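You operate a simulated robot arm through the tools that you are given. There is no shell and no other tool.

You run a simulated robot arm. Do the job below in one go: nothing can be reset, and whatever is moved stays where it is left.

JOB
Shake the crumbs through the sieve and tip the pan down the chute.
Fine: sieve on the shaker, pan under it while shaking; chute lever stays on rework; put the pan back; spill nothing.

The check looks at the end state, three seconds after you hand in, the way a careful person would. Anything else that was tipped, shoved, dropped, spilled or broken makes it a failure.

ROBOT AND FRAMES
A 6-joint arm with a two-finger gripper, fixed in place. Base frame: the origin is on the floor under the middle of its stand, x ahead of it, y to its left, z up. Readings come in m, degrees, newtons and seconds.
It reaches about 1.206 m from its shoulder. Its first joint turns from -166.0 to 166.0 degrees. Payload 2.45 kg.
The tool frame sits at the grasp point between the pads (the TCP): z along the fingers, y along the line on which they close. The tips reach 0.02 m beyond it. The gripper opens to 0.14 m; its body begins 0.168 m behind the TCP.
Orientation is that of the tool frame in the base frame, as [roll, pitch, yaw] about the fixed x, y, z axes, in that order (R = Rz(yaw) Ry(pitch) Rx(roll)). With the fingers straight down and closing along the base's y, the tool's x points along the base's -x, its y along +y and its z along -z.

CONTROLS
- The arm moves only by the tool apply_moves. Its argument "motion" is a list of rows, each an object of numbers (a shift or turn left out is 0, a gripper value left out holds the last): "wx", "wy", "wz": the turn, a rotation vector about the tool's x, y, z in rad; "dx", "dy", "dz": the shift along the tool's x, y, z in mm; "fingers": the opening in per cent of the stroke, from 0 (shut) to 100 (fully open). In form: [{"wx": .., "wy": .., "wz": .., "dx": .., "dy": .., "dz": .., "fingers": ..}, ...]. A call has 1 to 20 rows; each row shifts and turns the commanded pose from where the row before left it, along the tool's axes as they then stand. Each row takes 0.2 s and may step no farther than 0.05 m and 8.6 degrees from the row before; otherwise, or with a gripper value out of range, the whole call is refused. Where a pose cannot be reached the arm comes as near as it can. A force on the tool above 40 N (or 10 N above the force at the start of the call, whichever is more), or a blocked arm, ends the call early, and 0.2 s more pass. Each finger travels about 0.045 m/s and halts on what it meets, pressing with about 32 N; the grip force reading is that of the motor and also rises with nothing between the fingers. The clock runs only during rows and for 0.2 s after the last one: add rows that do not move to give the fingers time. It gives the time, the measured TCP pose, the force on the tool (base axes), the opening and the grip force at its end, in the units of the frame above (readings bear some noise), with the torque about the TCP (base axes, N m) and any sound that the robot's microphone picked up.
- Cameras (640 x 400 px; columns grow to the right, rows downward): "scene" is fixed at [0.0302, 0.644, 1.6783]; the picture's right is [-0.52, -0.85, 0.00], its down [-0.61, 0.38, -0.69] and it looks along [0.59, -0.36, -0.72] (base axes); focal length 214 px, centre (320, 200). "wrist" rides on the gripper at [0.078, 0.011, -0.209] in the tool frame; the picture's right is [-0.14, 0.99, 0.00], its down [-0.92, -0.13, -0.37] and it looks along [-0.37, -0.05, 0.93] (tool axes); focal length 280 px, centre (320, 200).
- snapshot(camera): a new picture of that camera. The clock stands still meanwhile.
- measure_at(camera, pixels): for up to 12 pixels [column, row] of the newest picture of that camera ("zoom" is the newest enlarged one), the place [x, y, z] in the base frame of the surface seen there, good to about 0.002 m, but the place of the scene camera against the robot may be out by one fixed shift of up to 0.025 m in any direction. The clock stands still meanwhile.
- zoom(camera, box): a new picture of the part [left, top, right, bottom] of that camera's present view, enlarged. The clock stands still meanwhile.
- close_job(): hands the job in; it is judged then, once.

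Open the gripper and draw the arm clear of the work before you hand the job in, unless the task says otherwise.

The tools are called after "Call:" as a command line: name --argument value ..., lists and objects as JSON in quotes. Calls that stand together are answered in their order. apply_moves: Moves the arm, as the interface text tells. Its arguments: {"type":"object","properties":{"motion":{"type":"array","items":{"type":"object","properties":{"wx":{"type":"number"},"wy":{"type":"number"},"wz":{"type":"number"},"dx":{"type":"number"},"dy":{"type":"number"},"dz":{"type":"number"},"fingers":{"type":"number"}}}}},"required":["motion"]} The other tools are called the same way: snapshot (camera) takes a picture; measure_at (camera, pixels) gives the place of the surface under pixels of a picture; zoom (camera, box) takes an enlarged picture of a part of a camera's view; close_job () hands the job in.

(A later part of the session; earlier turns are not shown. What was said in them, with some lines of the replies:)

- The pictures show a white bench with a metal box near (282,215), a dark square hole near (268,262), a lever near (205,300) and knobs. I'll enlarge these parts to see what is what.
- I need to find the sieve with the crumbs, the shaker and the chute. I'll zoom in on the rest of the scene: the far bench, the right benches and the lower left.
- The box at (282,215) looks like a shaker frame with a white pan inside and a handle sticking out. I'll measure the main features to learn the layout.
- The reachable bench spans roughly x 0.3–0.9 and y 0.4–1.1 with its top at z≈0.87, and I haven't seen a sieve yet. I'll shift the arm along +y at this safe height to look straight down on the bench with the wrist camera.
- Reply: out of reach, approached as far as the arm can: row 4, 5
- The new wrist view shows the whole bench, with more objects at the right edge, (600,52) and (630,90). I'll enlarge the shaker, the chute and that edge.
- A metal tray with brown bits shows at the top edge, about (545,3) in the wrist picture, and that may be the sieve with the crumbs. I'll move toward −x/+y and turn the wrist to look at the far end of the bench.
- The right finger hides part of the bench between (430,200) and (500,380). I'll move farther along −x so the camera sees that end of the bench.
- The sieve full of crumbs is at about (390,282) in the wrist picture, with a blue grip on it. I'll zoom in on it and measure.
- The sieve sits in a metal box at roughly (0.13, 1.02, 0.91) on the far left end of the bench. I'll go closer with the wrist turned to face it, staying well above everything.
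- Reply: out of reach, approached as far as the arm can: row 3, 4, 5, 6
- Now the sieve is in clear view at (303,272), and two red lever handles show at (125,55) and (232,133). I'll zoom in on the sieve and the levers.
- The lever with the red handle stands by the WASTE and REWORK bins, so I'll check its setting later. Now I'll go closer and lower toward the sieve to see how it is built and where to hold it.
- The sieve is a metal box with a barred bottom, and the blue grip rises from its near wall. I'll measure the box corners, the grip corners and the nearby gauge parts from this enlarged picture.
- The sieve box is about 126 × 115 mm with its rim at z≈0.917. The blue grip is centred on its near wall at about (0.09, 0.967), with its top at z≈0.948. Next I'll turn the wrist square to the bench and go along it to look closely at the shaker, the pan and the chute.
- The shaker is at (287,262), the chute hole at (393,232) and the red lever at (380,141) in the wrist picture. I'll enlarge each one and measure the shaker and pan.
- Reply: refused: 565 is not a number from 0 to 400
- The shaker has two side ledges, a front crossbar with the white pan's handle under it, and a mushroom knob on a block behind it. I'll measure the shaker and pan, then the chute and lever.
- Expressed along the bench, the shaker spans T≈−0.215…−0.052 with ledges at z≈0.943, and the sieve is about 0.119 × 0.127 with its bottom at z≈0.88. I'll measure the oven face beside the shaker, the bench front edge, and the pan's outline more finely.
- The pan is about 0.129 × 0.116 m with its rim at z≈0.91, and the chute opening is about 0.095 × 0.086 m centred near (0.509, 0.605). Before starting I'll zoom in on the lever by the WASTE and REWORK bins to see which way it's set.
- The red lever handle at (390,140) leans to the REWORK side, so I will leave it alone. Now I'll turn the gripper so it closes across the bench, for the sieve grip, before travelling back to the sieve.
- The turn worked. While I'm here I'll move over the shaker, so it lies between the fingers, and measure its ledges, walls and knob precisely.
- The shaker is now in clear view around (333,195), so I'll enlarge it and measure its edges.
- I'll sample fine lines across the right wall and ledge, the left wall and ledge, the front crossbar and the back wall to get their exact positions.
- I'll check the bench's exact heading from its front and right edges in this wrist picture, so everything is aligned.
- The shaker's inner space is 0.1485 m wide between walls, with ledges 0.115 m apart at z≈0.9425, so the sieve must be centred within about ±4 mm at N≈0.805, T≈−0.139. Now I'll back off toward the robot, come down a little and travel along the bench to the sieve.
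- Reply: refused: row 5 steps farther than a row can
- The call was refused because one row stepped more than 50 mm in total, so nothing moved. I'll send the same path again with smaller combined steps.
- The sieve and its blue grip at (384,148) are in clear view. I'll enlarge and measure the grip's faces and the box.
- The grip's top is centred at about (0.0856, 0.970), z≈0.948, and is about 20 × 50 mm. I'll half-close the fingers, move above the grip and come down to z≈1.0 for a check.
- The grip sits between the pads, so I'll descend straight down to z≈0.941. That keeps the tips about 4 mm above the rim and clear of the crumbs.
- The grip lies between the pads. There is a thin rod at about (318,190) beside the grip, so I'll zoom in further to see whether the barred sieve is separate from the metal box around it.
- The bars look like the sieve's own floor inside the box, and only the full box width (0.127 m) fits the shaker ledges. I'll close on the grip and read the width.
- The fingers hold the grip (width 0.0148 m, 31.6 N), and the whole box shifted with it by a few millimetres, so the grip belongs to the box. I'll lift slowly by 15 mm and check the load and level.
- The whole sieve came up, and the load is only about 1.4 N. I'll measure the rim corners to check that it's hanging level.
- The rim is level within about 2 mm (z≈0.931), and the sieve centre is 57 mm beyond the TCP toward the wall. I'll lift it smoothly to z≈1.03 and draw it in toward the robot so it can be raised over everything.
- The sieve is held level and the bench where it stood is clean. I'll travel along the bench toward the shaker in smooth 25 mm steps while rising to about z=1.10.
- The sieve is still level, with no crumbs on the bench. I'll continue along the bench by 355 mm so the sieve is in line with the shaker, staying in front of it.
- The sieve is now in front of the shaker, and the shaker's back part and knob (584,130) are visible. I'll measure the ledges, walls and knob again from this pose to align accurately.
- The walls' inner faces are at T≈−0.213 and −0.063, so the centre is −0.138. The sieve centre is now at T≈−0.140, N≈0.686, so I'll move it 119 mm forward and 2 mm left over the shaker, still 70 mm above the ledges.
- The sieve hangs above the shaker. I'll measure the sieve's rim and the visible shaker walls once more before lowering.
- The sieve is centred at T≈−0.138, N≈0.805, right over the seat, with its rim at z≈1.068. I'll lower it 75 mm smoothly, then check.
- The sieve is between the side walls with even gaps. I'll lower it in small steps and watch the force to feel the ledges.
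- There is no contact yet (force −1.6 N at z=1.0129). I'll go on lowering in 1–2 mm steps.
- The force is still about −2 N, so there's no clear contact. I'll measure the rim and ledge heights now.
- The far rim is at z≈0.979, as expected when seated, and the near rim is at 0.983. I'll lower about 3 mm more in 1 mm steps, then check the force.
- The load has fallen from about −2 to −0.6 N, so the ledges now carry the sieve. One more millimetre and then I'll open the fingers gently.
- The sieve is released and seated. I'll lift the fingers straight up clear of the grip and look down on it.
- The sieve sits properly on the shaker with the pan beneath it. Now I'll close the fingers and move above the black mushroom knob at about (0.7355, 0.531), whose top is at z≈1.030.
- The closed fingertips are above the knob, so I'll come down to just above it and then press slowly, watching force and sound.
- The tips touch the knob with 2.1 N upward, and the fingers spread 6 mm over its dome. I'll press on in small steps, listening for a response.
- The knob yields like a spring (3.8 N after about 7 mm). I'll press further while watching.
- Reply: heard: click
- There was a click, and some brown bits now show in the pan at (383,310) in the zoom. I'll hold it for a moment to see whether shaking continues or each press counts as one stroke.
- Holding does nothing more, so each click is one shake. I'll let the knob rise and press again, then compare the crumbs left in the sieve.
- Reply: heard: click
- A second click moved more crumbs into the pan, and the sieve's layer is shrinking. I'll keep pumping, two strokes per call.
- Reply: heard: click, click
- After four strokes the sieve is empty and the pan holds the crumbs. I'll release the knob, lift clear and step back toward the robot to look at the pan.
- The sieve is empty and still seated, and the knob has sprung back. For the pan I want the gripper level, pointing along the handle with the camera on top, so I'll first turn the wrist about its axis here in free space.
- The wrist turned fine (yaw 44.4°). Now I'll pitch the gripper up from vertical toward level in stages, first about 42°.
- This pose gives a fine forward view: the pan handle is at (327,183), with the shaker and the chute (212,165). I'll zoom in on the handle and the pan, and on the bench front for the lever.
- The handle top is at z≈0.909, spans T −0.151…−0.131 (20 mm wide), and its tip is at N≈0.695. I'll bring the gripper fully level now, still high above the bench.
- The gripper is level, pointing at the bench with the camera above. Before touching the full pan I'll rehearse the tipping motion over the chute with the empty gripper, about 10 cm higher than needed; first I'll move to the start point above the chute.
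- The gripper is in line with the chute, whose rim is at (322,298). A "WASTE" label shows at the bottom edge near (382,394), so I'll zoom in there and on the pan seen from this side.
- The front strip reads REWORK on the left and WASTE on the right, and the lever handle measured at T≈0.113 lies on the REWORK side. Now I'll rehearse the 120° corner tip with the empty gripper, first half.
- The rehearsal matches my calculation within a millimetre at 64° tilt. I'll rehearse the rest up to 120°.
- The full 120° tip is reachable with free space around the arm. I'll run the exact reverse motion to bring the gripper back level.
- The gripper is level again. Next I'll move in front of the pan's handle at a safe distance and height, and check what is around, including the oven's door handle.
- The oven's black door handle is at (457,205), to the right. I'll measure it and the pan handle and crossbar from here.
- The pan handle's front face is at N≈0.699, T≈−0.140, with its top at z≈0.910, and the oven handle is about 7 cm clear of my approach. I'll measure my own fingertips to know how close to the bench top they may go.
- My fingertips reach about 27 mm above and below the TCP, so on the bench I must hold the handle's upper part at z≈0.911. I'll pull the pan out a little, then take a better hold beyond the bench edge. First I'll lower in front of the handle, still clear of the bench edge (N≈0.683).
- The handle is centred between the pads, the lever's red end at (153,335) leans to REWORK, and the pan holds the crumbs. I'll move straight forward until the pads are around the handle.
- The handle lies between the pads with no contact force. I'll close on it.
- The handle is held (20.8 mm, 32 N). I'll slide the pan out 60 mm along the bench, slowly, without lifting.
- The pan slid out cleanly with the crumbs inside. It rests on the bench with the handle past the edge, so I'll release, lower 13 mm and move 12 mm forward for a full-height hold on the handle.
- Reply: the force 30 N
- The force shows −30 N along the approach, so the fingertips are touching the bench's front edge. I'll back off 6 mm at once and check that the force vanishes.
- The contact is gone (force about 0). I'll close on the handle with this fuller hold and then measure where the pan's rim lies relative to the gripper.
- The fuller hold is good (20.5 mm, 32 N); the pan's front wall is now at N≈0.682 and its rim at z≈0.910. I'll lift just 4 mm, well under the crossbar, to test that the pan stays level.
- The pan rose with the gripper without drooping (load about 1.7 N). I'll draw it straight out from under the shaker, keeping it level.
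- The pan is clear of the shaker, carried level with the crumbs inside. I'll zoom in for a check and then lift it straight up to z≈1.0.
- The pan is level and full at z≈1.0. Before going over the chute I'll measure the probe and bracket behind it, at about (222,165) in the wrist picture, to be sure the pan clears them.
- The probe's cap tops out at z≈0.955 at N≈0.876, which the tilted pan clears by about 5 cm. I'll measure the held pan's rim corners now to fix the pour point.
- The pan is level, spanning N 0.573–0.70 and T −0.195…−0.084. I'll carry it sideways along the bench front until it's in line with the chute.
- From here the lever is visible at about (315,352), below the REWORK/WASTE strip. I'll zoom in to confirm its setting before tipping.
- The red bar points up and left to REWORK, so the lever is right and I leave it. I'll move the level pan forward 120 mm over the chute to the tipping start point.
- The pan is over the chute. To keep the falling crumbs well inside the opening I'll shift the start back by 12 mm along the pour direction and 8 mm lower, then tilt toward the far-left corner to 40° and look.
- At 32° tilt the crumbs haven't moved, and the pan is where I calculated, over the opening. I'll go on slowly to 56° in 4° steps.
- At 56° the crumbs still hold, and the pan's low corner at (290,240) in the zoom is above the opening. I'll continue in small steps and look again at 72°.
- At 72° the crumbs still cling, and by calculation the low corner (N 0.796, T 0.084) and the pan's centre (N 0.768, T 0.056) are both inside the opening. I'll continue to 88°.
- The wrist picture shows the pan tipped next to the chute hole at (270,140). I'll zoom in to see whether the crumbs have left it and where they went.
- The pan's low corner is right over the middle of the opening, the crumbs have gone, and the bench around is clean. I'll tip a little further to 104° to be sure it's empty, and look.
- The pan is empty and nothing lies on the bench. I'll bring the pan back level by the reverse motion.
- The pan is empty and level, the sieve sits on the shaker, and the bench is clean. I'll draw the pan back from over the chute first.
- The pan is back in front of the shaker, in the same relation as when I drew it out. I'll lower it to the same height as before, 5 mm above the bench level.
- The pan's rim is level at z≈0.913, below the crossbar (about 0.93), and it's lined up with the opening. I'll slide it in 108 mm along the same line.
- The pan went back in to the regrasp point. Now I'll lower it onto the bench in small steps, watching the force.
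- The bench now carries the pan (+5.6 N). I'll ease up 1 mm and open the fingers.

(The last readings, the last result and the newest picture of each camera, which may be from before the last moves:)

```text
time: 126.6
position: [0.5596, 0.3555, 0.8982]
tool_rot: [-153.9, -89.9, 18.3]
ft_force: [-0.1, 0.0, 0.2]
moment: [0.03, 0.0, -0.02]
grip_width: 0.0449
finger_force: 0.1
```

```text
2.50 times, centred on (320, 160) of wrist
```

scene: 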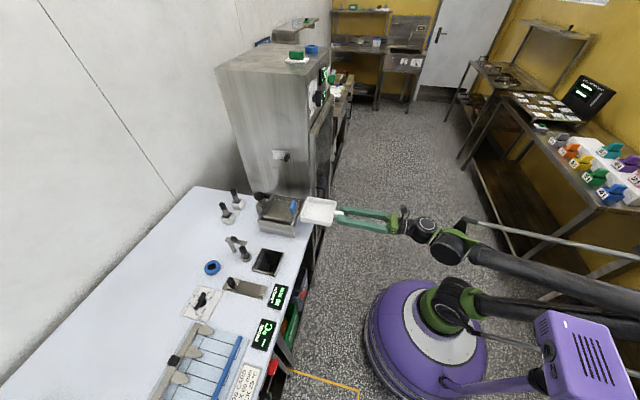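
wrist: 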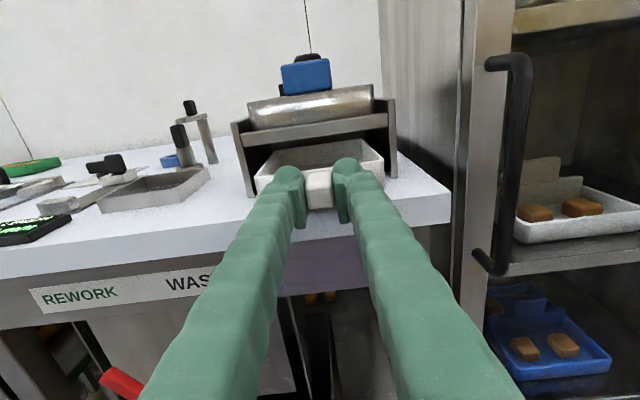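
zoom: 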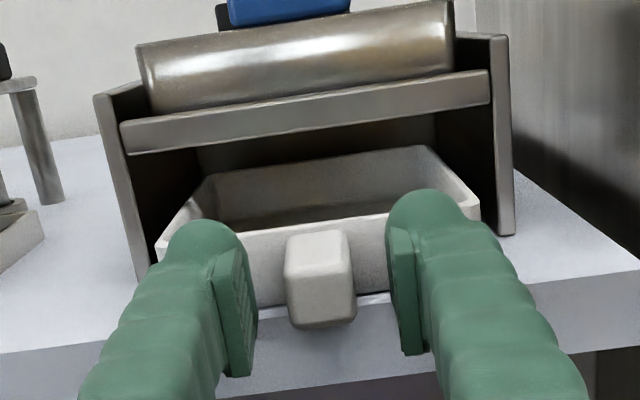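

The pan rests level on the bench. Now I'll rise 13 mm so the fingers clear the bench top, take the handle again as at first, and push the pan to its original place.

Call:
apply_moves --motion '[{"dx": 5, "fingers": 32}, {"dx": 5, "fingers": 32}, {"dx": 3, "dz": -4, "fingers": 32}, {"fingers": 32}, {"fingers": 0}, {"fingers": 0}, {"fingers": 0}, {"fingers": 0}]'

Call:
zoom --camera "wrist" --box '[230, 80, 410, 240]'

```text
time: 128.4
position: [0.5554, 0.3507, 0.9114]
tool_rot: [-153.7, -89.8, 18.2]
ft_force: [0.0, 0.3, -0.1]
moment: [0.01, 0.0, 0.0]
grip_width: 0.0207
finger_force: 32.0
```

```text
2.50 times, centred on (320, 160) of wrist
```

zoom: 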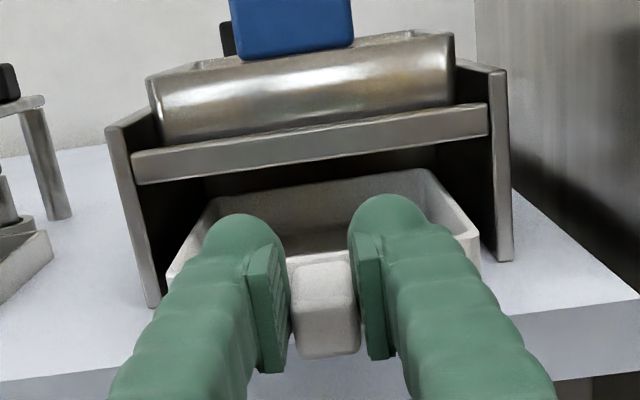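

The handle is held again. I'll push the pan 61 mm straight in to its original position, watching for any resistance.

Call:
apply_moves --motion '[{"dz": 3, "fingers": 0}, {"dz": 6, "fingers": 0}, {"dz": 10, "fingers": 0}, {"dz": 10, "fingers": 0}, {"dz": 10, "fingers": 0}, {"dz": 10, "fingers": 0}, {"dz": 8, "fingers": 0}, {"dz": 4, "fingers": 0}, {"fingers": 0}]'

Call:
snapshot --camera "wrist"

Call:
zoom --camera "scene" --box '[250, 180, 350, 250]'

```text
time: 130.4
position: [0.5999, 0.3936, 0.9109]
tool_rot: [-139.4, -89.9, 4.0]
ft_force: [-1.4, -4.8, 11.7]
moment: [0.21, -0.21, -0.07]
grip_width: 0.0205
finger_force: 32.3
```

```text
taken
```

wrist: 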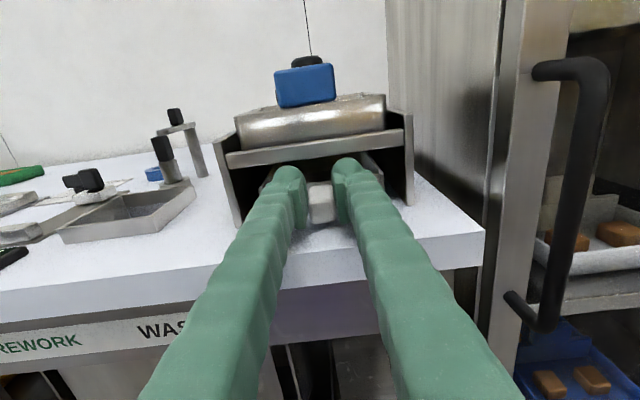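

```text
5.71 times, centred on (300, 215) of scene
```

zoom: 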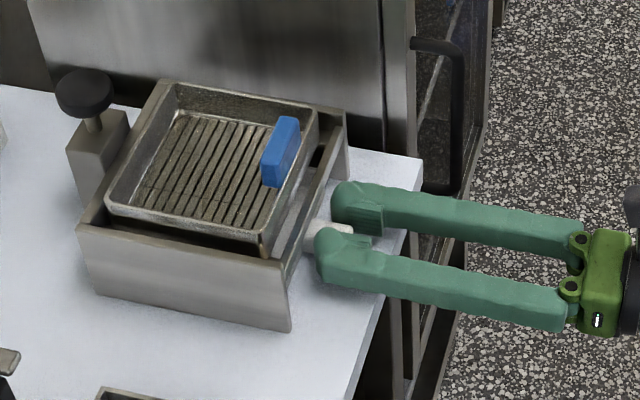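

There's an upward force of 11.7 N, though the pan appears to be at its place. I'll ease up a little and release the handle, then look.

Call:
apply_moves --motion '[{"fingers": 12}, {"fingers": 18}, {"fingers": 25}, {"fingers": 32}, {"fingers": 38}, {"fingers": 38}]'

Call:
snapshot --camera "wrist"

Call:
zoom --camera "wrist" --box '[230, 100, 410, 260]'

Call:
zoom --camera "scene" --box '[250, 180, 350, 250]'

```text
time: 131.8
position: [0.5994, 0.395, 0.91]
tool_rot: [-154.1, -89.8, 18.6]
ft_force: [0.3, 0.6, -0.5]
moment: [0.0, 0.02, -0.04]
grip_width: 0.0531
finger_force: 0.1
```

```text
taken
```

wrist: 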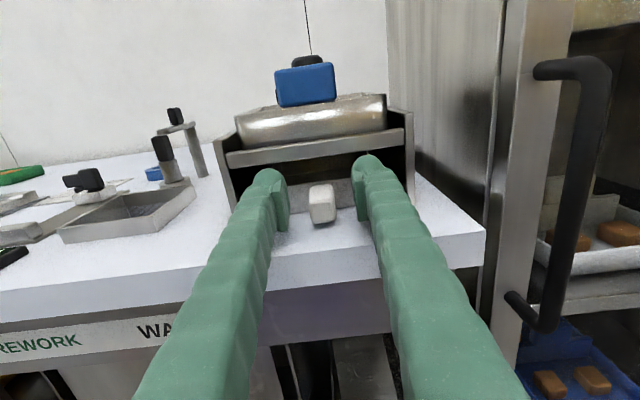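

```text
2.50 times, centred on (320, 180) of wrist
```

zoom: 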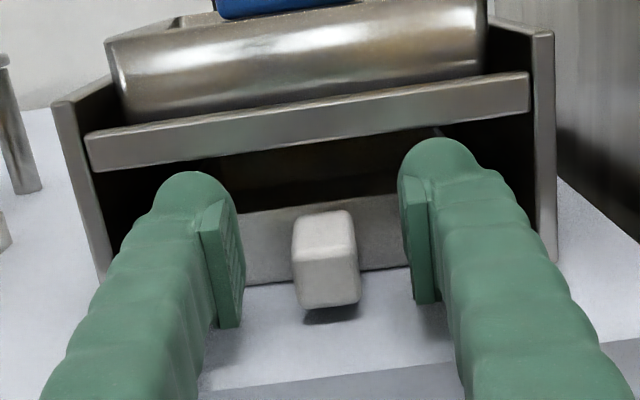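

```text
5.71 times, centred on (300, 215) of scene
```

zoom: 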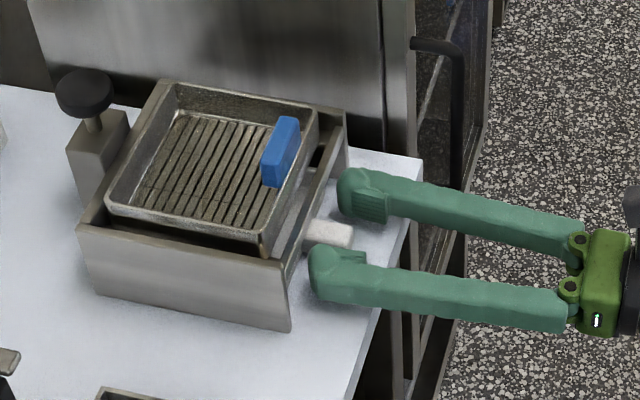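

The handle is free and the pan sits where it was at the start. I'll back straight off from the bench and then rise.

Call:
apply_moves --motion '[{"dz": -10, "fingers": 38}, {"dz": -20, "fingers": 38}, {"dz": -30, "fingers": 38}, {"dz": -35, "fingers": 38}, {"dz": -35, "fingers": 38}, {"dx": 30, "fingers": 38}, {"dx": 40, "fingers": 38}, {"dx": 40, "fingers": 38}]'

Call:
snapshot --camera "wrist"

Call:
measure_at --camera "wrist" --pixels '[[326, 222], [326, 235], [320, 230], [334, 230]]'

Call:
zoom --camera "wrist" --box '[250, 100, 390, 260]'

Call:
snapshot --camera "scene"

```text
time: 133.6
position: [0.5076, 0.3031, 1.022]
tool_rot: [-154.6, -89.9, 19.2]
ft_force: [-0.3, 0.6, -0.1]
moment: [-0.02, 0.02, 0.02]
grip_width: 0.053
finger_force: 0.1
```

```text
taken
```

wrist: 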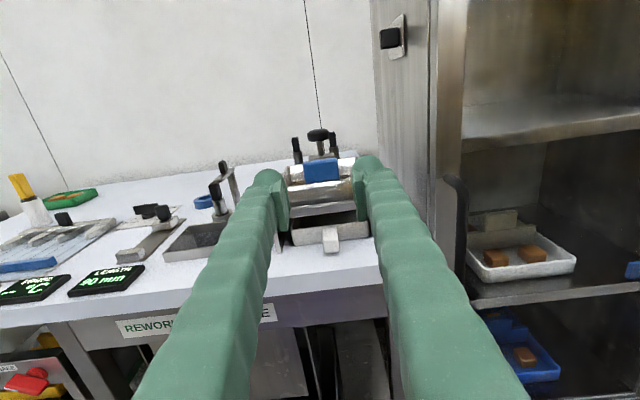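

```text
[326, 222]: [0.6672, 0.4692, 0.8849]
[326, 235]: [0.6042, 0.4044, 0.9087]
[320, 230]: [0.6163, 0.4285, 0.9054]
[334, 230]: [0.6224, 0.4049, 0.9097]
```

```text
2.50 times, centred on (320, 180) of wrist
```

zoom: 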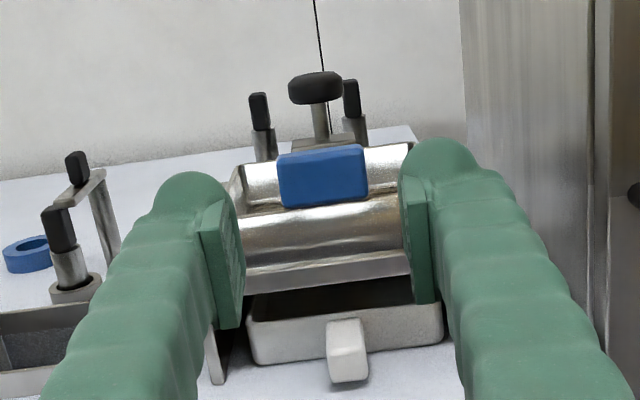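

```text
taken
```

scene: 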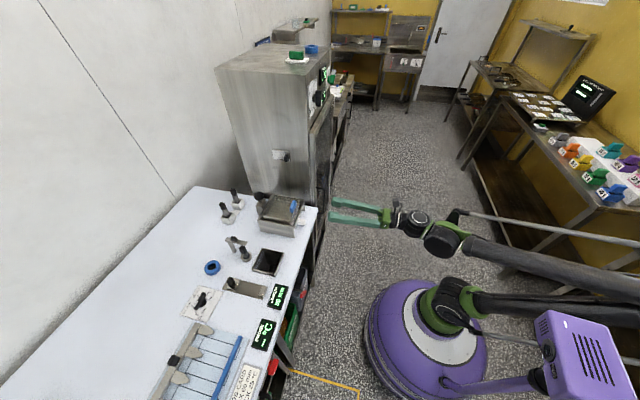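

The pan is back under the shaker. I'll measure the handle to confirm the pan's place, and look at the bins for where the crumbs landed.

Call:
measure_at --camera "wrist" --pixels '[[330, 232], [330, 246], [325, 240], [337, 238], [290, 236], [366, 226], [285, 228], [368, 222]]'

Call:
zoom --camera "scene" --box '[230, 180, 330, 300]'

Call:
zoom --camera "scene" --box '[255, 260, 335, 380]'

```text
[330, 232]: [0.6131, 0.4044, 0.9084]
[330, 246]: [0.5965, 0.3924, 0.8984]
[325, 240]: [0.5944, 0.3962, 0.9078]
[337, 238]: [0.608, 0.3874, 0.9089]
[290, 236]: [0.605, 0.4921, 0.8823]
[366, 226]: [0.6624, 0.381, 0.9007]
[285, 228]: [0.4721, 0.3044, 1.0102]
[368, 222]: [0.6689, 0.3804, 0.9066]
```

```text
3.33 times, centred on (280, 240) of scene
```

zoom: 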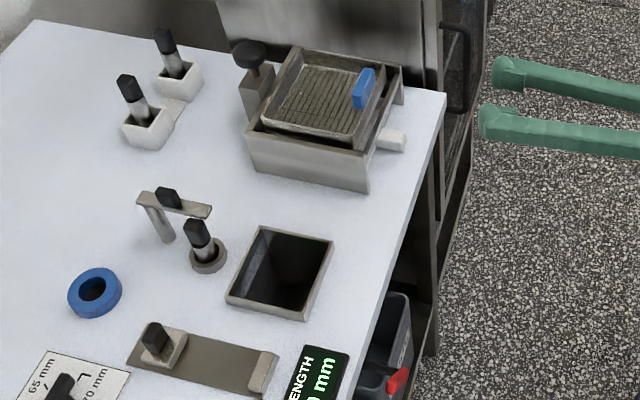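

```text
3.33 times, centred on (295, 320) of scene
```

zoom: 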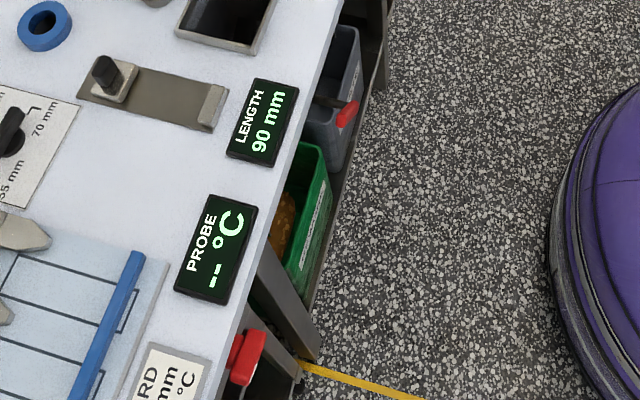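

The brown crumbs are in the green REWORK bin (about (285,220) in the zoom), the handle front is at N≈0.70 as at the start, and the lever still points to REWORK. I'll open the gripper, rise and draw the arm clear.

Call:
apply_moves --motion '[{"dx": 30, "dz": -5, "fingers": 60}, {"dx": 40, "dz": -5, "fingers": 80}, {"dx": 40, "dz": -5, "fingers": 100}, {"dx": 40, "fingers": 100}, {"dy": -40, "fingers": 100}, {"dy": -40, "fingers": 100}, {"fingers": 100}, {"fingers": 100}]'

Call:
snapshot --camera "wrist"

Call:
snapshot --camera "scene"

Call:
zoom --camera "scene" --box '[150, 180, 330, 400]'

```text
time: 135.4
position: [0.4394, 0.3481, 1.172]
tool_rot: [-151.2, -89.9, 15.8]
ft_force: [-0.3, -0.6, -0.4]
moment: [0.01, -0.01, 0.02]
grip_width: 0.1399
finger_force: 0.1
```

```text
taken
```

wrist: 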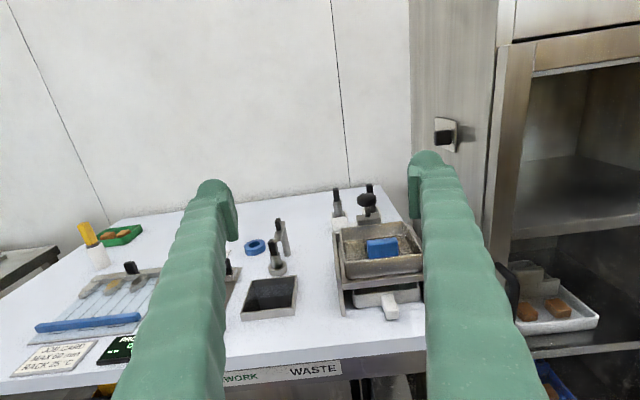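

```text
taken
```

scene: 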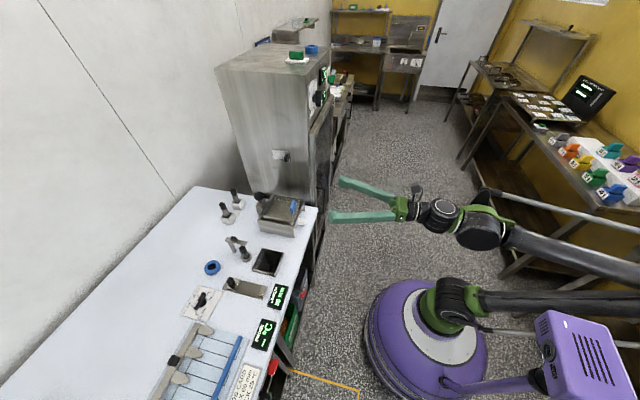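

```text
1.82 times, centred on (240, 290) of scene
```

zoom: 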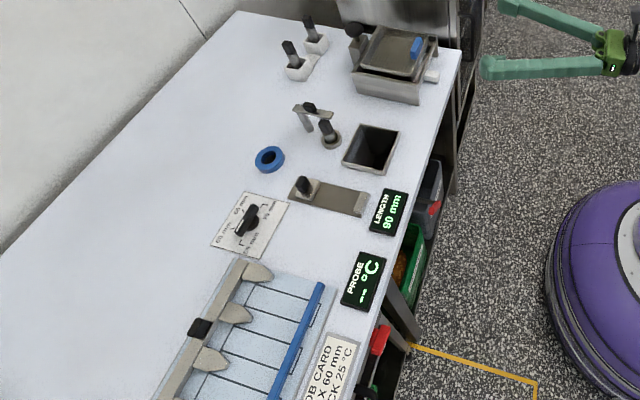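

Everything looks in order and the arm is clear. I'll take one last close look at the shaker, pan and chute from the wrist camera before handing in.

Call:
zoom --camera "wrist" --box '[230, 200, 430, 390]'

```text
2.11 times, centred on (330, 295) of wrist
```

zoom: 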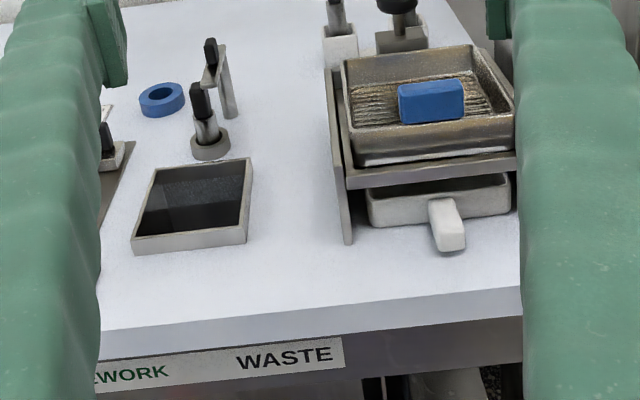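

The sieve is empty and seated on the shaker, the empty pan is back under it, and the bench is clean. The crumbs are in the REWORK bin, the lever hasn't moved, and the gripper is open and clear, so I'm handing in.

Call:
close_job

```text
The job is handed in.
```

The crumbs are sieved and tipped down the chute, and the job is handed in. I haven't seen the check's result.

- **Sieving:** I set the sieve on the shaker with the pan under it. Four presses of the shaker knob emptied it.
- **Tipping:** I tipped the pan over the middle of the chute. Afterwards the pan was empty and crumbs showed in the green REWORK bin.
- **Lever:** I never touched the chute lever; it stayed on REWORK.
- **Pan:** It is back under the shaker, its handle within about 2 mm of where it started.
- **Sieve:** I left it on the shaker, since you only asked for the pan to go back.
- **Spills:** I saw no crumbs on the bench or floor.

While I was taking hold of the pan's handle, my fingertips pressed the bench's front edge with about 30 N. I backed off at once, and nothing shifted that I could see. The gripper is open and the arm is clear of the bench.
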